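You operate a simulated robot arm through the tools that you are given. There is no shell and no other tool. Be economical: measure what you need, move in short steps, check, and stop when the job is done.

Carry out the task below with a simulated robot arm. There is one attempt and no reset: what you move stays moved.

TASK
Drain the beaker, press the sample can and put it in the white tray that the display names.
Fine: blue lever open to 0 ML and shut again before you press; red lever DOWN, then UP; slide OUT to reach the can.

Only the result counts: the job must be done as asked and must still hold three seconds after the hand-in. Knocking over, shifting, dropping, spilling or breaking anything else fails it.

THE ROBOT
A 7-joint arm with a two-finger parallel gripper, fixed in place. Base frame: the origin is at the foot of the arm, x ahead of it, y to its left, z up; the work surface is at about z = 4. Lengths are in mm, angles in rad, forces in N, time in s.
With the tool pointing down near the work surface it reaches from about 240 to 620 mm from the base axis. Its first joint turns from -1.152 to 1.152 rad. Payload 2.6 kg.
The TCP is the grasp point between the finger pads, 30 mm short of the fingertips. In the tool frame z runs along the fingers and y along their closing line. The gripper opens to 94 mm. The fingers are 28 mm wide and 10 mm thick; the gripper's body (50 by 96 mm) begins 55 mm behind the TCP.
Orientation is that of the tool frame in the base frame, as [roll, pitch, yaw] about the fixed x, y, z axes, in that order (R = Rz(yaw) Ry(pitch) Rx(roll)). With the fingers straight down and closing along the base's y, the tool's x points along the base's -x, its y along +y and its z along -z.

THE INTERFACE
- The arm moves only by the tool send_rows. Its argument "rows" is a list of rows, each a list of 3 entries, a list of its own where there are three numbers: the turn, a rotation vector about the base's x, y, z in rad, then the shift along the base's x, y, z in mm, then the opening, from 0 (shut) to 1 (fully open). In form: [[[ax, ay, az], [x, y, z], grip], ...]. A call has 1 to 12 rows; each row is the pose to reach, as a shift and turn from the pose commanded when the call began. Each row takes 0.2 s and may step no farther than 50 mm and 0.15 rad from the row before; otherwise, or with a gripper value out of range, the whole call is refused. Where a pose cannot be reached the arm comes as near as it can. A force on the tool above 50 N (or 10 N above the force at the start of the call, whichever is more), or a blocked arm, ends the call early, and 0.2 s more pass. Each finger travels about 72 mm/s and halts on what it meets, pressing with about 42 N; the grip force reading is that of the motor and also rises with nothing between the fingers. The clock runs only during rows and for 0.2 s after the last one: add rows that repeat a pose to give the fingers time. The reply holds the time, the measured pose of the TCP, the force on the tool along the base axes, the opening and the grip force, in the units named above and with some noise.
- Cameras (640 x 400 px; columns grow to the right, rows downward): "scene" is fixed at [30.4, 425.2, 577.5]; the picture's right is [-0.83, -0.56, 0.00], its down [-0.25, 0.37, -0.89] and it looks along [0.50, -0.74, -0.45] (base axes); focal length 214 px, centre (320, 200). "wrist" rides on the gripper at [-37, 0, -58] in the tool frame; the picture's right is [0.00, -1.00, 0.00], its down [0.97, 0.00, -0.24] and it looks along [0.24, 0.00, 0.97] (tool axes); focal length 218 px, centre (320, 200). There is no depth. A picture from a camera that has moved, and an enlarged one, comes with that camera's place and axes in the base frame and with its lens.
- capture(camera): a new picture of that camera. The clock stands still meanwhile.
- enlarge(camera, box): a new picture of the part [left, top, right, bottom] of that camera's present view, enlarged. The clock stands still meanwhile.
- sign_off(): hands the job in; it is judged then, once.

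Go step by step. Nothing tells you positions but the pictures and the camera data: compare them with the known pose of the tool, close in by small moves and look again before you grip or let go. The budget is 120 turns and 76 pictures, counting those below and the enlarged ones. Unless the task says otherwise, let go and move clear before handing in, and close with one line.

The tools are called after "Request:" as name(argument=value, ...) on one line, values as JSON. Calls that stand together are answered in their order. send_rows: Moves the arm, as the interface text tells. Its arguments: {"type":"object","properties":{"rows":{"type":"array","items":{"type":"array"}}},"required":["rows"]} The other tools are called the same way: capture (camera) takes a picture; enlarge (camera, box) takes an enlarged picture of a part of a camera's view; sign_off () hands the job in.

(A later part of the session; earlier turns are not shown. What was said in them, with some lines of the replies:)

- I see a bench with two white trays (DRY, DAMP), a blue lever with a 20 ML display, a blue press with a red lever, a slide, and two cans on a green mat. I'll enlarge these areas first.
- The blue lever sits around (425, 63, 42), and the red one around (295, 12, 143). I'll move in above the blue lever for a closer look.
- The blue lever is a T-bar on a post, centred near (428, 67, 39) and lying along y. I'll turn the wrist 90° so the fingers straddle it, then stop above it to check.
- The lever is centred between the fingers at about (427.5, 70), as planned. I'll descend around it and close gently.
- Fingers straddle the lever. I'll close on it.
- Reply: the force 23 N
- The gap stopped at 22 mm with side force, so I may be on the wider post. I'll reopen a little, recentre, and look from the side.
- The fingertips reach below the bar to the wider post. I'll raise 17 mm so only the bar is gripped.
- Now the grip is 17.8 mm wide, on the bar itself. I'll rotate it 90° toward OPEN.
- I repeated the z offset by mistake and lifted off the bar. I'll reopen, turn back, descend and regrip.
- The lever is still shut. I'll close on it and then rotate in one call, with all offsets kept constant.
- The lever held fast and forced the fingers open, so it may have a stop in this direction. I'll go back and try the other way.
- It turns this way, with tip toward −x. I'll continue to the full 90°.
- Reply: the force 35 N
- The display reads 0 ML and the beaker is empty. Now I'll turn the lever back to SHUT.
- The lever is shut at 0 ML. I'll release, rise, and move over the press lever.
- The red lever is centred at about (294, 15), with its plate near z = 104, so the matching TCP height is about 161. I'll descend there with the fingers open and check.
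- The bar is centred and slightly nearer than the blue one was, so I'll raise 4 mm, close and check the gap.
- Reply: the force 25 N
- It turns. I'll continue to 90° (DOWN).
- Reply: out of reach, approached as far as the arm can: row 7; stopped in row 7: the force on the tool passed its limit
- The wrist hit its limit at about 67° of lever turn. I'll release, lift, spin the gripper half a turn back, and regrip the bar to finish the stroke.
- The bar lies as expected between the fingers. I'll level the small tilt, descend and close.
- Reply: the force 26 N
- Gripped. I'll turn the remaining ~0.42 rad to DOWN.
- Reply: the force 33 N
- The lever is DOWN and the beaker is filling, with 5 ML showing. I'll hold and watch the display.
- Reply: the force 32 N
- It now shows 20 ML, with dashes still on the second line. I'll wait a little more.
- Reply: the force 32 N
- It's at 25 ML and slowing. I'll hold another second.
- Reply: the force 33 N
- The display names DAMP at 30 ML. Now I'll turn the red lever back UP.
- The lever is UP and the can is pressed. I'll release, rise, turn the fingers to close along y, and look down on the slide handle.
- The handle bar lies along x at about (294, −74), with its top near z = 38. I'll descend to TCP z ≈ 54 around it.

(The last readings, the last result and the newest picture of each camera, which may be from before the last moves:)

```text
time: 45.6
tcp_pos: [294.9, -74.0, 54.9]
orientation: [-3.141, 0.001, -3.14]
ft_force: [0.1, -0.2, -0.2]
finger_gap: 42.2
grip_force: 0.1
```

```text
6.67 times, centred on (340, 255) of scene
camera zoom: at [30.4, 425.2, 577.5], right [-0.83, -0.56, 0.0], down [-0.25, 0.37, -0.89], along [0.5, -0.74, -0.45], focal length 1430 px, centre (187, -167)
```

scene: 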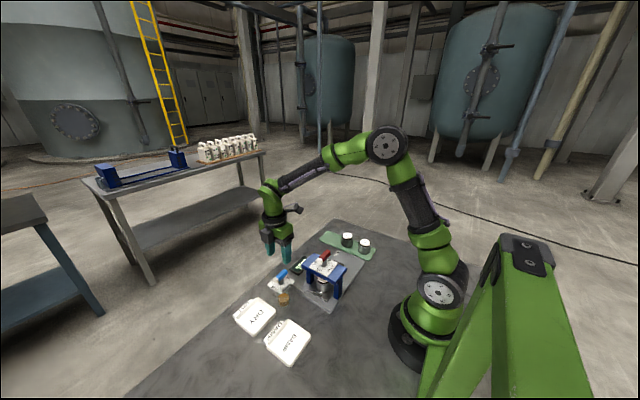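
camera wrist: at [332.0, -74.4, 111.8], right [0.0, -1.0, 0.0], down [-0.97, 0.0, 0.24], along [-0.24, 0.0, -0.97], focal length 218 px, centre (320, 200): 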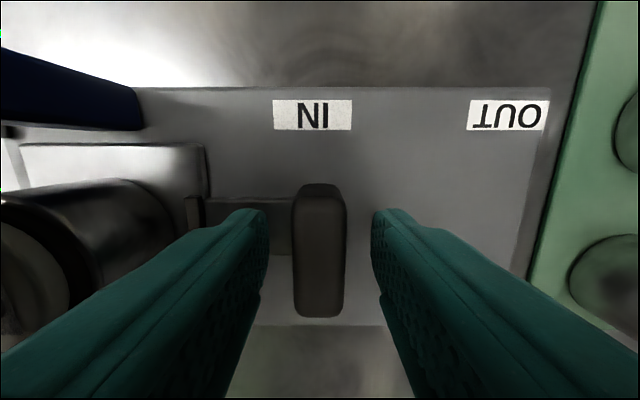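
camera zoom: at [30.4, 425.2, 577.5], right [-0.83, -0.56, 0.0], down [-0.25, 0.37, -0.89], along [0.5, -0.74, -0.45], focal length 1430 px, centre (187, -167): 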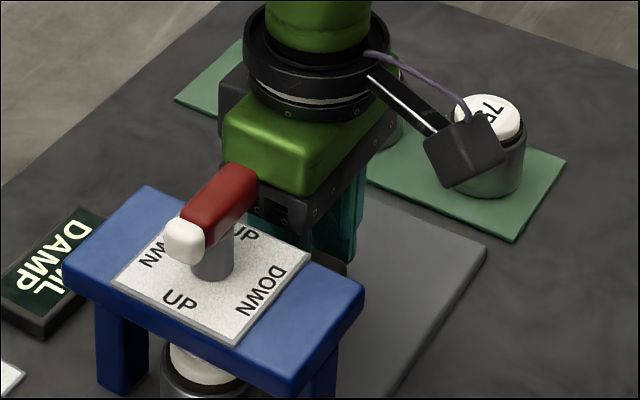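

The fingers straddle the handle. I'll close and pull the slide out about 60 mm slowly first.

Request:
send_rows(rows=[[[0, 0, 0], [0, 0, -4], 0.25], [[0, 0, 0], [0, 0, -4], 0.1], [[0, 0, 0], [0, 0, -4], 0.1], [[0, 0, 0], [0, -6, -4], 0.1], [[0, 0, 0], [0, -15, -4], 0.1], [[0, 0, 0], [0, -25, -4], 0.1], [[0, 0, 0], [0, -35, -4], 0.1], [[0, 0, 0], [0, -45, -4], 0.1], [[0, 0, 0], [0, -53, -4], 0.1], [[0, 0, 0], [0, -60, -4], 0.1]])

Request:
capture(camera="wrist")

```text
time: 47.8
tcp_pos: [296.0, -136.9, 50.4]
orientation: [-3.14, 0.004, -3.139]
ft_force: [-4.5, -0.4, 29.1]
finger_gap: 22.4
grip_force: 45.1
```

```text
35 pictures are left
camera wrist: at [332.5, -136.5, 107.3], right [0.0, -1.0, 0.0], down [-0.97, 0.0, 0.24], along [-0.24, 0.0, -0.97], focal length 218 px, centre (320, 200)
```

wrist: 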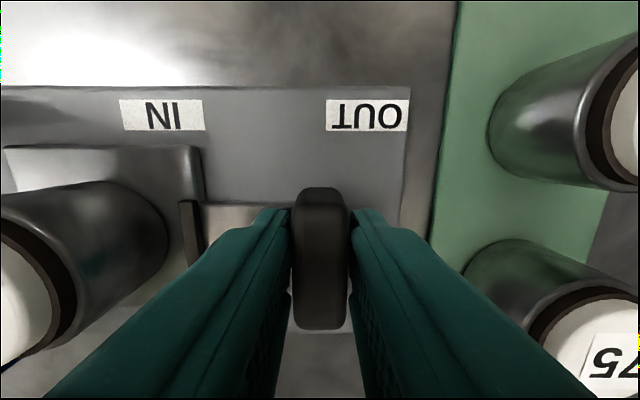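

The slide and can follow; about 22 mm remain to OUT.

Request:
send_rows(rows=[[[0, 0, 0], [0, -7, 0], 0.1], [[0, 0, 0], [0, -14, 0], 0.1], [[0, 0, 0], [0, -20, 0], 0.1], [[0, 0, 0], [0, -25, 0], 0.1], [[0, 0, 0], [0, -25, 0], 0.1]])

Request:
capture(camera="wrist")

Request:
enlarge(camera="scene", box=[290, 215, 400, 305])

```text
time: 49.0
tcp_pos: [294.6, -160.3, 48.6]
orientation: [3.137, -0.001, -3.138]
ft_force: [6.8, 7.8, -14.5]
finger_gap: 22.5
grip_force: 44.8
```

```text
34 pictures are left
camera wrist: at [332.8, -159.2, 106.9], right [0.0, -1.0, 0.0], down [-0.97, 0.0, 0.24], along [-0.24, 0.0, -0.97], focal length 218 px, centre (320, 200)
```

wrist: 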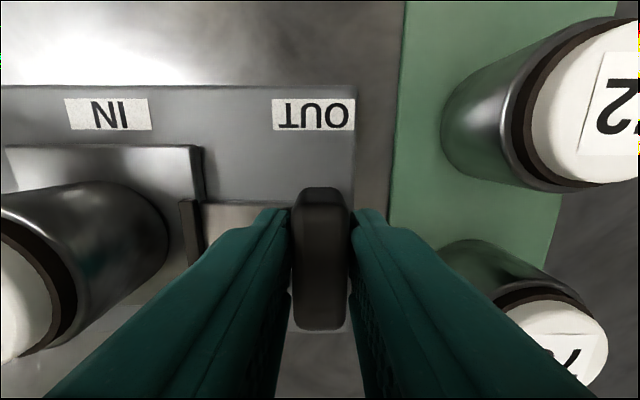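

```text
4.44 times, centred on (345, 260) of scene
camera zoom: at [30.4, 425.2, 577.6], right [-0.83, -0.56, 0.0], down [-0.25, 0.37, -0.89], along [0.5, -0.74, -0.45], focal length 953 px, centre (209, -67)
```

zoom: 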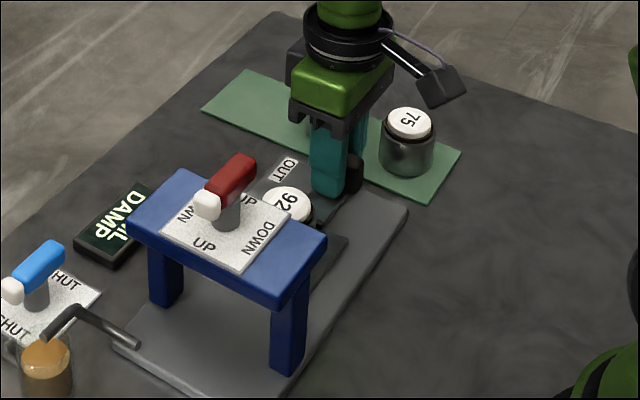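

I'll check whether the end stop is reached with a slight further pull.

Request:
send_rows(rows=[[[0, 0, 0], [0, -3, 0], 0.1], [[0, 0, 0], [0, -6, 0], 0.1], [[0, 0, 0], [0, -6, 0], 0.1]])

```text
time: 49.8
tcp_pos: [296.9, -157.8, 49.8]
orientation: [3.129, -0.004, -3.137]
ft_force: [-1.0, 47.5, -1.3]
finger_gap: 22.5
grip_force: 45.2
```

That's the end stop. I'll ease back, release, rise, and look at the can.

Request:
send_rows(rows=[[[0, 0, 0], [0, 6, 0], 0.1], [[0, 0, 0], [0, 6, 0], 0.33], [[0, 0, 0], [0, 6, 0], 0.33], [[0, 0, 0], [0, 6, 45], 0.33], [[0, 0, 0], [0, 6, 90], 0.4], [[0, 0, 0], [0, 6, 125], 0.6], [[0, 0, 0], [0, 45, 130], 0.8], [[0, 0, 0], [0, 80, 130], 0.8], [[0, 0, 0], [0, 80, 130], 0.8]])

Request:
capture(camera="wrist")

Request:
enlarge(camera="scene", box=[290, 215, 400, 305])

```text
time: 51.8
tcp_pos: [296.9, -85.6, 180.1]
orientation: [3.141, -0.002, -3.14]
ft_force: [0.6, 0.7, 0.0]
finger_gap: 75.2
grip_force: 0.0
```

```text
32 pictures are left
camera wrist: at [333.8, -86.5, 238.4], right [0.0, -1.0, 0.0], down [-0.97, 0.0, 0.24], along [-0.24, 0.0, -0.97], focal length 218 px, centre (320, 200)
```

wrist: 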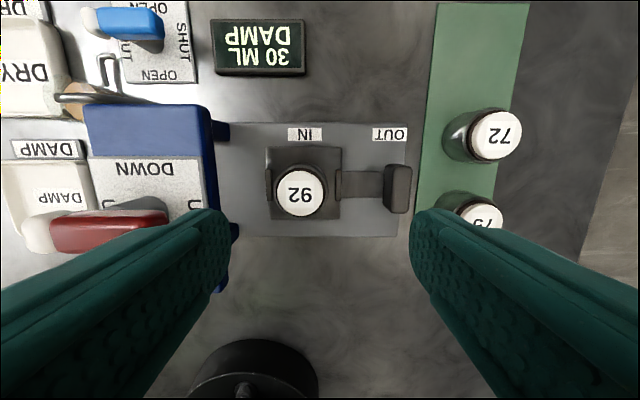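

```text
4.44 times, centred on (345, 260) of scene
camera zoom: at [30.4, 425.2, 577.5], right [-0.83, -0.56, 0.0], down [-0.25, 0.37, -0.89], along [0.5, -0.74, -0.45], focal length 953 px, centre (209, -67)
```

zoom: 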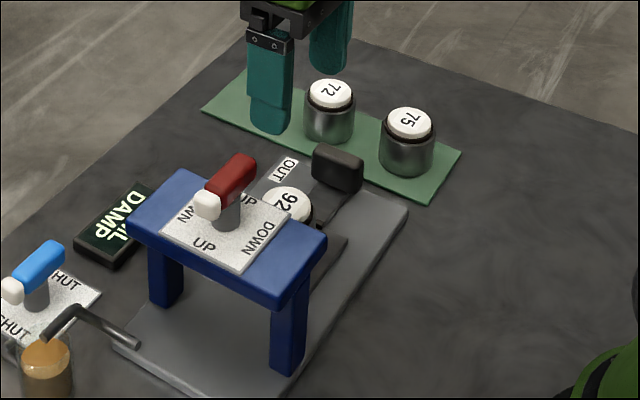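

The sample can is number 92, at about (295, −71) with its top near z = 60. I'll turn the fingers to close along x, which keeps the gripper away from the press, and centre above it.

Request:
send_rows(rows=[[[0, 0, -0.145], [0, 0, 0], 0.8], [[0, 0, -0.29], [0, 0, 0], 0.8], [[0, 0, -0.435], [0, 0, 0], 0.8], [[0, 0, -0.58], [0, 3, 0], 0.8], [[0, 0, -0.725], [0, 6, 0], 0.8], [[0, 0, -0.87], [0, 9, 0], 0.8], [[0, 0, -1.015], [0, 12, 0], 0.8], [[0, 0, -1.16], [0, 15, 0], 0.8], [[0, 0, -1.305], [0, 15, 0], 0.8], [[0, 0, -1.45], [0, 15, 0], 0.8], [[0, 0, -1.571], [0, 15, 0], 0.8], [[0, 0, -1.571], [0, 15, 0], 0.8]])

Request:
capture(camera="wrist")

```text
time: 54.4
tcp_pos: [295.5, -71.3, 178.9]
orientation: [-3.14, -0.001, 1.571]
ft_force: [-1.3, -0.6, 0.1]
finger_gap: 75.3
grip_force: 0.2
```

```text
30 pictures are left
camera wrist: at [294.5, -108.2, 237.4], right [-1.0, 0.0, 0.0], down [0.0, 0.97, 0.24], along [0.0, 0.24, -0.97], focal length 218 px, centre (320, 200)
```

wrist: 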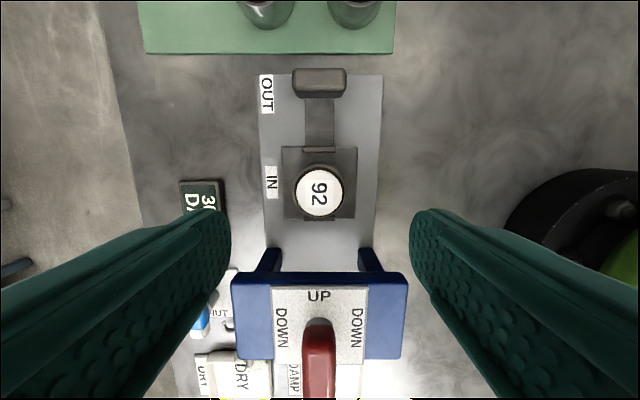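

The can is centred within a couple of mm. I'll descend to TCP z ≈ 50 and check.

Request:
send_rows(rows=[[[0, 0, 0], [0, -2, -45], 0.8], [[0, 0, 0], [0, -2, -85], 0.8], [[0, 0, 0], [0, -2, -115], 0.8], [[0, 0, 0], [0, -2, -129], 0.8], [[0, 0, 0], [0, -2, -129], 0.8]])

Request:
capture(camera="wrist")

Request:
enlarge(camera="scene", box=[290, 215, 400, 305])

```text
time: 55.4
tcp_pos: [296.9, -74.0, 56.1]
orientation: [3.134, -0.003, 1.577]
ft_force: [-4.2, -0.3, 8.6]
finger_gap: 75.1
grip_force: 0.0
stopped in row 4: the force on the tool passed its limit (the readings are from after the stop); the commanded pose is now the measured one
```

```text
29 pictures are left
camera wrist: at [297.0, -111.1, 115.6], right [-1.0, -0.01, -0.01], down [-0.01, 0.97, 0.24], along [0.0, 0.24, -0.97], focal length 218 px, centre (320, 200)
```

wrist: 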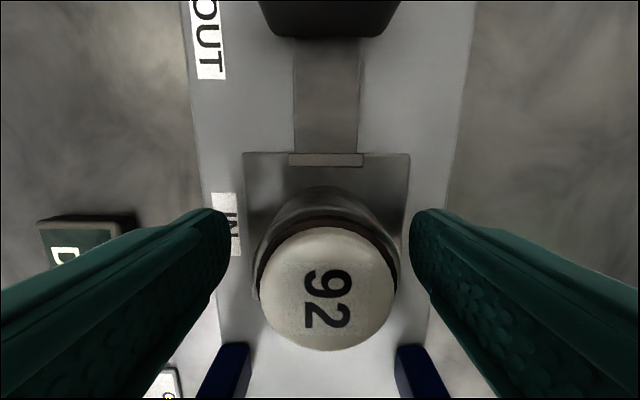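

```text
4.44 times, centred on (345, 260) of scene
camera zoom: at [30.4, 425.2, 577.5], right [-0.83, -0.56, 0.0], down [-0.25, 0.37, -0.89], along [0.5, -0.74, -0.45], focal length 953 px, centre (209, -67)
```

zoom: 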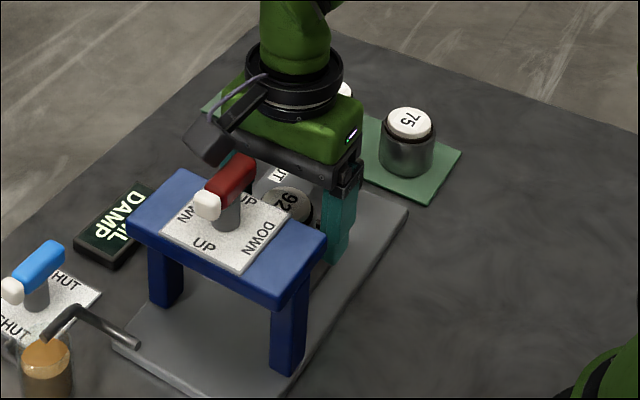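

The descent stopped on contact at TCP z = 56; the +x fingertip probably grazed the base plate, and residual forces are small. This height already covers the can body, so I'll raise 3 mm, recentre and look closely.

Request:
send_rows(rows=[[[0, 0.008, 0], [0, 0, 3], 0.8], [[0, 0.008, 0], [-2, 1.5, 3], 0.8], [[0, 0.008, 0], [-2, 1.5, 3], 0.8]])

Request:
enlarge(camera="scene", box=[325, 235, 375, 285])

Request:
capture(camera="wrist")

```text
time: 56.2
tcp_pos: [295.1, -73.6, 60.5]
orientation: [-3.14, -0.002, 1.578]
ft_force: [0.5, 0.4, -0.2]
finger_gap: 75.2
grip_force: 0.1
```

```text
8.00 times, centred on (350, 260) of scene
camera zoom: at [30.4, 425.2, 577.5], right [-0.83, -0.56, 0.0], down [-0.25, 0.37, -0.89], along [0.5, -0.74, -0.45], focal length 1716 px, centre (80, -280)
```

zoom: 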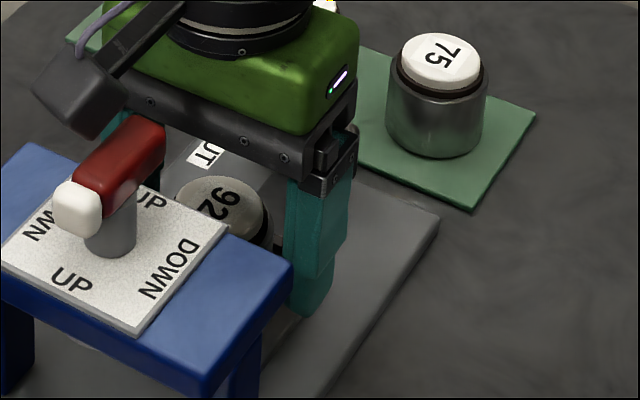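

```text
26 pictures are left
camera wrist: at [295.7, -109.6, 117.6], right [-1.0, -0.01, 0.0], down [-0.01, 0.97, 0.24], along [0.0, 0.24, -0.97], focal length 218 px, centre (320, 200)
```

wrist: 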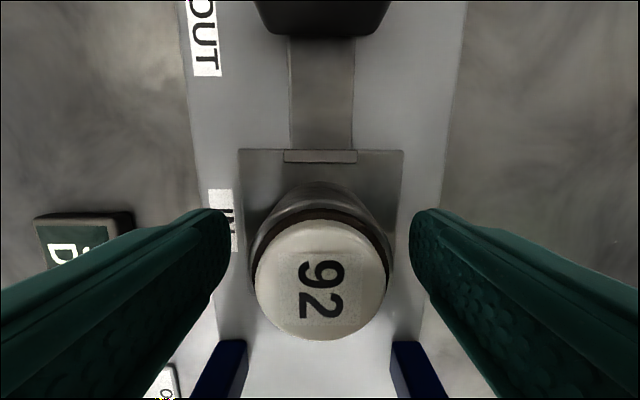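

The can is centred in the grip. I'll close on it.

Request:
send_rows(rows=[[[0, 0, 0], [0, 1, -2], 0.6], [[0, 0, 0], [0, 1, -2], 0.4], [[0, 0, 0], [0, 1, -2], 0.3], [[0, 0, 0], [0, 1, -2], 0.3]])

Request:
capture(camera="wrist")

```text
time: 57.2
tcp_pos: [296.1, -71.0, 57.1]
orientation: [-3.14, -0.001, 1.577]
ft_force: [-1.6, -0.9, 4.5]
finger_gap: 46.3
grip_force: 41.8
```

```text
25 pictures are left
camera wrist: at [296.2, -109.0, 116.3], right [-1.0, -0.01, 0.0], down [-0.01, 0.97, 0.24], along [0.0, 0.24, -0.97], focal length 218 px, centre (320, 200)
```

wrist: 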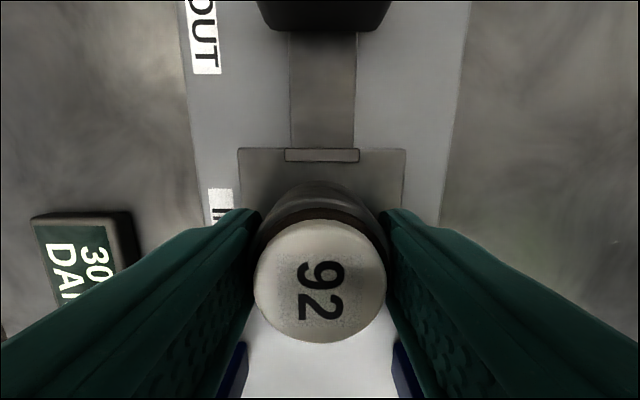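

The can is held at 46 mm. I'll lift it straight up.

Request:
send_rows(rows=[[[0, 0, 0], [0, 0, 8], 0.3], [[0, 0, 0], [0, 0, 25], 0.3], [[0, 0, 0], [0, 0, 60], 0.3], [[0, 0, 0], [0, 0, 100], 0.3], [[0, 0, 0], [0, 0, 145], 0.3], [[0, 0, 0], [0, 0, 185], 0.3], [[0, 0, 0], [0, 0, 185], 0.3]])

Request:
enlarge(camera="scene", box=[220, 155, 400, 315])

```text
time: 58.8
tcp_pos: [296.0, -73.2, 240.6]
orientation: [-3.14, 0.0, 1.578]
ft_force: [-1.1, -0.4, -1.8]
finger_gap: 46.1
grip_force: 42.1
```

```text
2.50 times, centred on (310, 235) of scene
camera zoom: at [30.4, 425.2, 577.5], right [-0.83, -0.56, 0.0], down [-0.25, 0.37, -0.89], along [0.5, -0.74, -0.45], focal length 536 px, centre (345, 112)
```

zoom: 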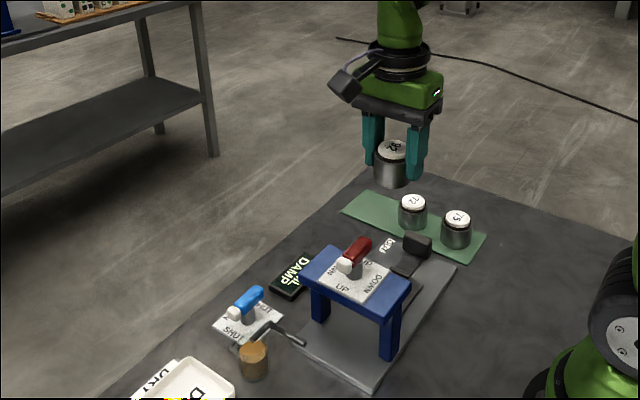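

The can is lifted. I'll carry it over the press to the DAMP tray, near (280, 201).

Request:
send_rows(rows=[[[0, 0, 0], [0, 25, 0], 0.3], [[0, 0, 0], [0, 65, 0], 0.3], [[0, 0, 0], [-2, 105, 0], 0.3], [[0, 0, 0], [-5, 145, 0], 0.3], [[0, 0, 0], [-8, 185, 0], 0.3], [[0, 0, 0], [-12, 225, 0], 0.3], [[0, 0, 0], [-15, 255, 0], 0.3], [[0, 0, 0], [-16, 273, 0], 0.3], [[0, 0, 0], [-16, 273, 0], 0.3]])

Request:
capture(camera="wrist")

Request:
capture(camera="scene")

```text
time: 60.8
tcp_pos: [278.5, 200.7, 240.7]
orientation: [-3.139, -0.003, 1.576]
ft_force: [0.0, -0.1, -2.4]
finger_gap: 46.4
grip_force: 41.4
```

```text
23 pictures are left
camera wrist: at [279.0, 163.6, 299.6], right [-1.0, -0.01, 0.0], down [-0.01, 0.97, 0.24], along [0.0, 0.24, -0.97], focal length 218 px, centre (320, 200)
```

wrist: 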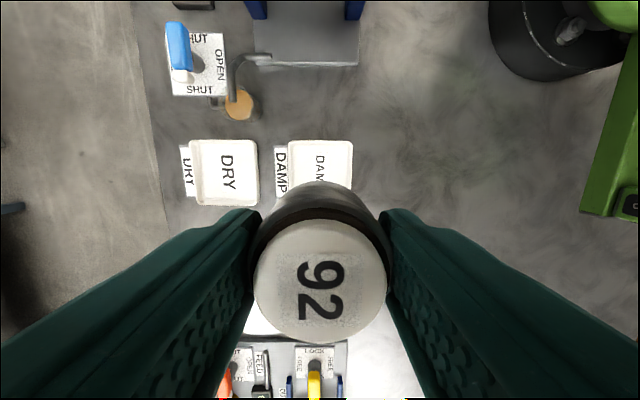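

```text
22 pictures are left
```

scene: 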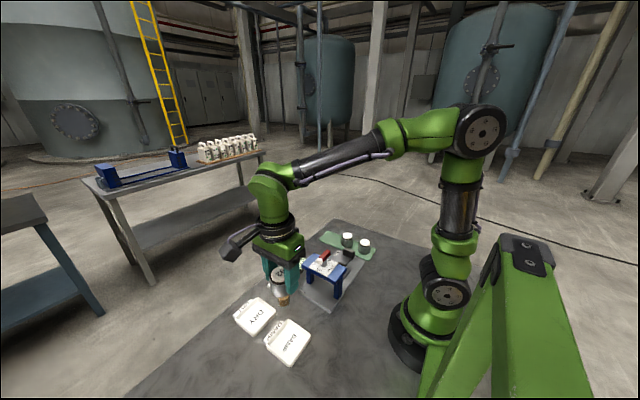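

The DAMP tray centre is about (279.5, 199). I'll descend to just above it and check.

Request:
send_rows(rows=[[[0, 0, 0], [0.5, -1, -45], 0.3], [[0, 0, 0], [0.5, -2, -90], 0.3], [[0, 0, 0], [0.5, -2, -130], 0.3], [[0, 0, 0], [0.5, -2, -160], 0.3], [[0, 0, 0], [0.5, -2, -172], 0.3], [[0, 0, 0], [0.5, -2, -172], 0.3]])

Request:
enlarge(camera="scene", box=[230, 280, 340, 380])

Request:
capture(camera="wrist")

```text
time: 62.2
tcp_pos: [277.5, 199.7, 69.9]
orientation: [-3.138, -0.002, 1.576]
ft_force: [-0.3, 0.4, -2.1]
finger_gap: 46.3
grip_force: 41.8
```

```text
4.00 times, centred on (285, 330) of scene
camera zoom: at [30.4, 425.2, 577.5], right [-0.83, -0.56, 0.0], down [-0.25, 0.37, -0.89], along [0.5, -0.74, -0.45], focal length 858 px, centre (460, -320)
```

zoom: 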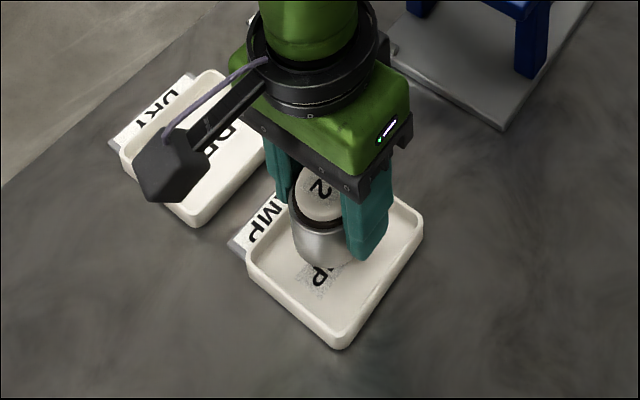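

```text
20 pictures are left
camera wrist: at [278.5, 163.0, 127.8], right [-1.0, -0.01, 0.0], down [-0.01, 0.97, 0.24], along [0.0, 0.24, -0.97], focal length 218 px, centre (320, 200)
```

wrist: 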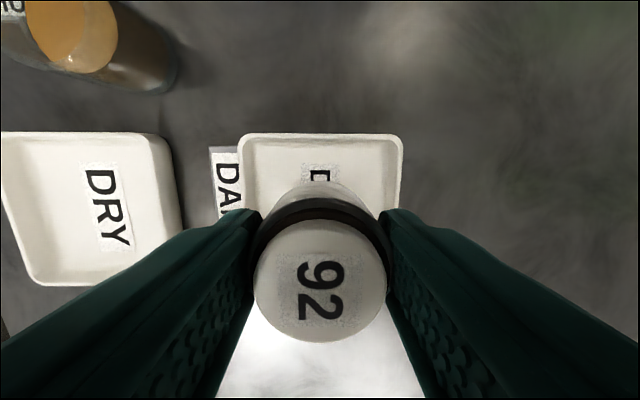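

The can is centred over the tray. I'll lower it in small steps until it touches.

Request:
send_rows(rows=[[[0, 0, 0], [1, 0, -5], 0.3], [[0, 0, 0], [1, 0, -10], 0.3], [[0, 0, 0], [1, 0, -14], 0.3], [[0, 0, 0], [1, 0, -17], 0.3], [[0, 0, 0], [1, 0, -19], 0.3]])

```text
time: 63.4
tcp_pos: [279.9, 199.7, 53.5]
orientation: [-3.141, -0.003, 1.577]
ft_force: [-0.3, 1.0, -0.7]
finger_gap: 46.2
grip_force: 41.8
```

No contact yet, so I'll go lower gently.

Request:
send_rows(rows=[[[0, 0, 0], [0, 0, -1.5], 0.3], [[0, 0, 0], [0, 0, -3], 0.3], [[0, 0, 0], [0, 0, -3], 0.3]])

Request:
enlarge(camera="scene", box=[260, 305, 320, 365])

```text
time: 64.2
tcp_pos: [281.5, 198.4, 48.5]
orientation: [-3.14, -0.002, 1.578]
ft_force: [-0.7, -0.8, -0.9]
finger_gap: 46.5
grip_force: 42.0
```

```text
6.67 times, centred on (290, 335) of scene
camera zoom: at [30.4, 425.2, 577.5], right [-0.83, -0.56, 0.0], down [-0.25, 0.37, -0.89], along [0.5, -0.74, -0.45], focal length 1430 px, centre (520, -700)
```

zoom: 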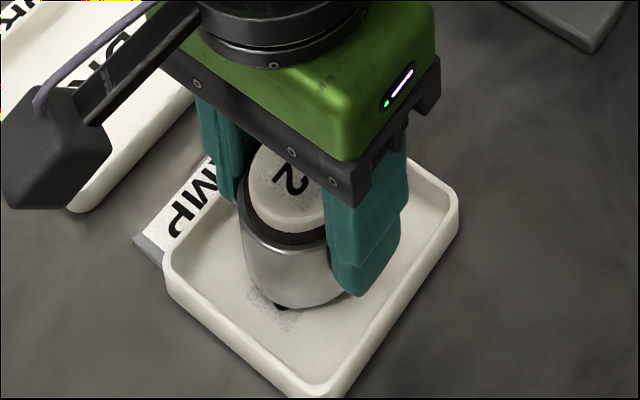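

Still no load. I'll continue in 1 mm steps.

Request:
send_rows(rows=[[[0, 0, 0], [0, 0, -1], 0.3], [[0, 0, 0], [0, 0, -2], 0.3], [[0, 0, 0], [0, 0, -3], 0.3], [[0, 0, 0], [0, 0, -3], 0.3]])

```text
time: 65.2
tcp_pos: [281.0, 199.9, 45.7]
orientation: [-3.14, -0.002, 1.578]
ft_force: [0.2, 0.2, -1.7]
finger_gap: 46.4
grip_force: 42.2
```

Request:
send_rows(rows=[[[0, 0, 0], [0, 0, -1], 0.3], [[0, 0, 0], [0, 0, -2], 0.3], [[0, 0, 0], [0, 0, -3], 0.3], [[0, 0, 0], [0, 0, -3], 0.3]])

Request:
enlarge(camera="scene", box=[260, 305, 320, 365])

```text
time: 66.2
tcp_pos: [280.5, 201.2, 44.1]
orientation: [-3.14, -0.002, 1.577]
ft_force: [-8.4, -6.8, 28.0]
finger_gap: 46.3
grip_force: 42.1
```

```text
6.67 times, centred on (290, 335) of scene
camera zoom: at [30.3, 425.1, 577.6], right [-0.83, -0.56, 0.0], down [-0.25, 0.37, -0.89], along [0.5, -0.74, -0.45], focal length 1430 px, centre (520, -700)
```

zoom: 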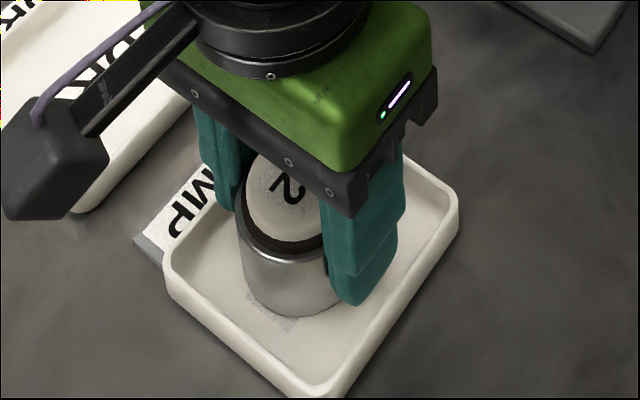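

The can is down on the tray floor, with 28 N showing. I'll ease up 1.5 mm, open slightly and lift off.

Request:
send_rows(rows=[[[0, 0, 0], [0, 0, 1.5], 0.3], [[0, 0, 0], [0, 0, 1.5], 0.53], [[0, 0, 0], [0, 0, 1.5], 0.56], [[0, 0, 0], [0, 0, 1.5], 0.56]])

Request:
capture(camera="wrist")

```text
time: 67.2
tcp_pos: [279.7, 200.3, 44.5]
orientation: [-3.138, -0.003, 1.579]
ft_force: [-4.3, 1.8, -4.2]
finger_gap: 50.2
grip_force: 0.0
```

```text
17 pictures are left
camera wrist: at [280.9, 163.0, 102.8], right [-1.0, -0.01, 0.0], down [-0.01, 0.97, 0.24], along [-0.01, 0.24, -0.97], focal length 218 px, centre (320, 200)
```

wrist: 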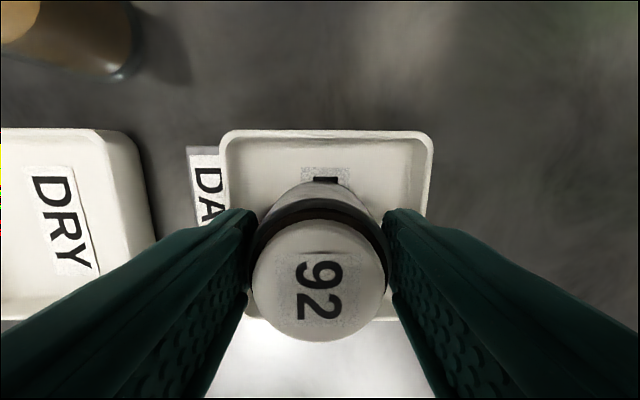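

The fingers are clear of the can by about 2 mm each side. I'll lift straight up.

Request:
send_rows(rows=[[[0, 0, 0], [0, 0, 4], 0.54], [[0, 0, 0], [0, 0, 10], 0.55], [[0, 0, 0], [0, 0, 20], 0.6], [[0, 0, 0], [0, 0, 40], 0.65], [[0, 0, 0], [0, 0, 80], 0.7], [[0, 0, 0], [0, 0, 125], 0.7], [[0, 0, 0], [0, 0, 170], 0.7], [[0, 0, 0], [0, -30, 210], 0.7], [[0, 0, 0], [0, -60, 230], 0.7], [[0, 0, 0], [0, -60, 230], 0.7]])

Request:
capture(camera="wrist")

Request:
enlarge(camera="scene", box=[220, 215, 400, 375])

```text
time: 69.4
tcp_pos: [282.5, 139.3, 272.5]
orientation: [-3.141, 0.0, 1.579]
ft_force: [0.2, 0.1, 0.1]
finger_gap: 65.7
grip_force: 0.0
```

```text
16 pictures are left
camera wrist: at [282.9, 102.4, 331.7], right [-1.0, -0.01, 0.0], down [-0.01, 0.97, 0.24], along [0.0, 0.24, -0.97], focal length 218 px, centre (320, 200)
```

wrist: 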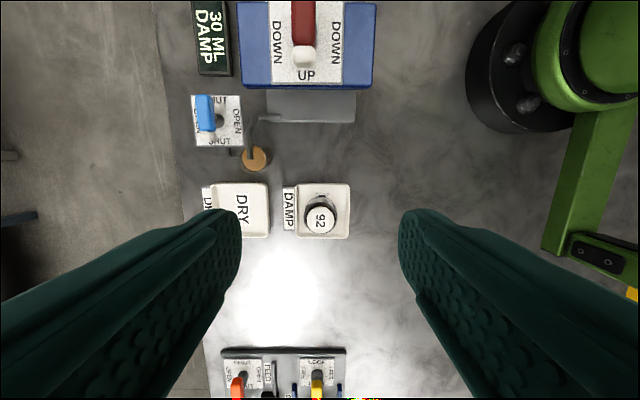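

```text
2.50 times, centred on (310, 295) of scene
camera zoom: at [30.4, 425.2, 577.5], right [-0.83, -0.56, 0.0], down [-0.25, 0.37, -0.89], along [0.5, -0.74, -0.45], focal length 536 px, centre (345, -38)
```

zoom: 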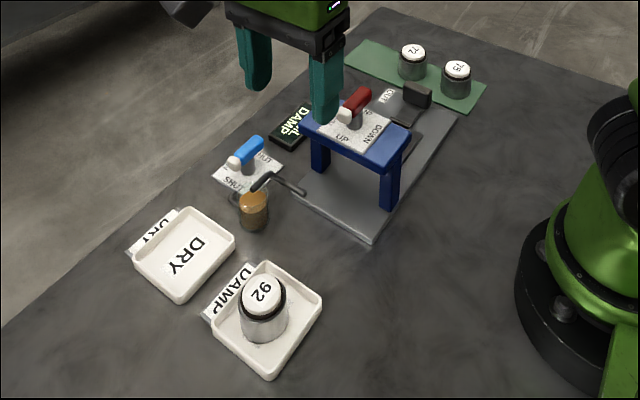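

Can 92 stands upright in the DAMP tray, both levers are back at SHUT and UP, the neighbouring items haven't moved, and the gripper is clear. I'm handing in.

Request:
sign_off()

```text
The job is handed in.
```

The beaker was drained to 0 ML and the blue lever shut again. Sample can 92 was then pressed, and it now stands in the DAMP tray the display named; the pressing left 30 ML in the beaker.
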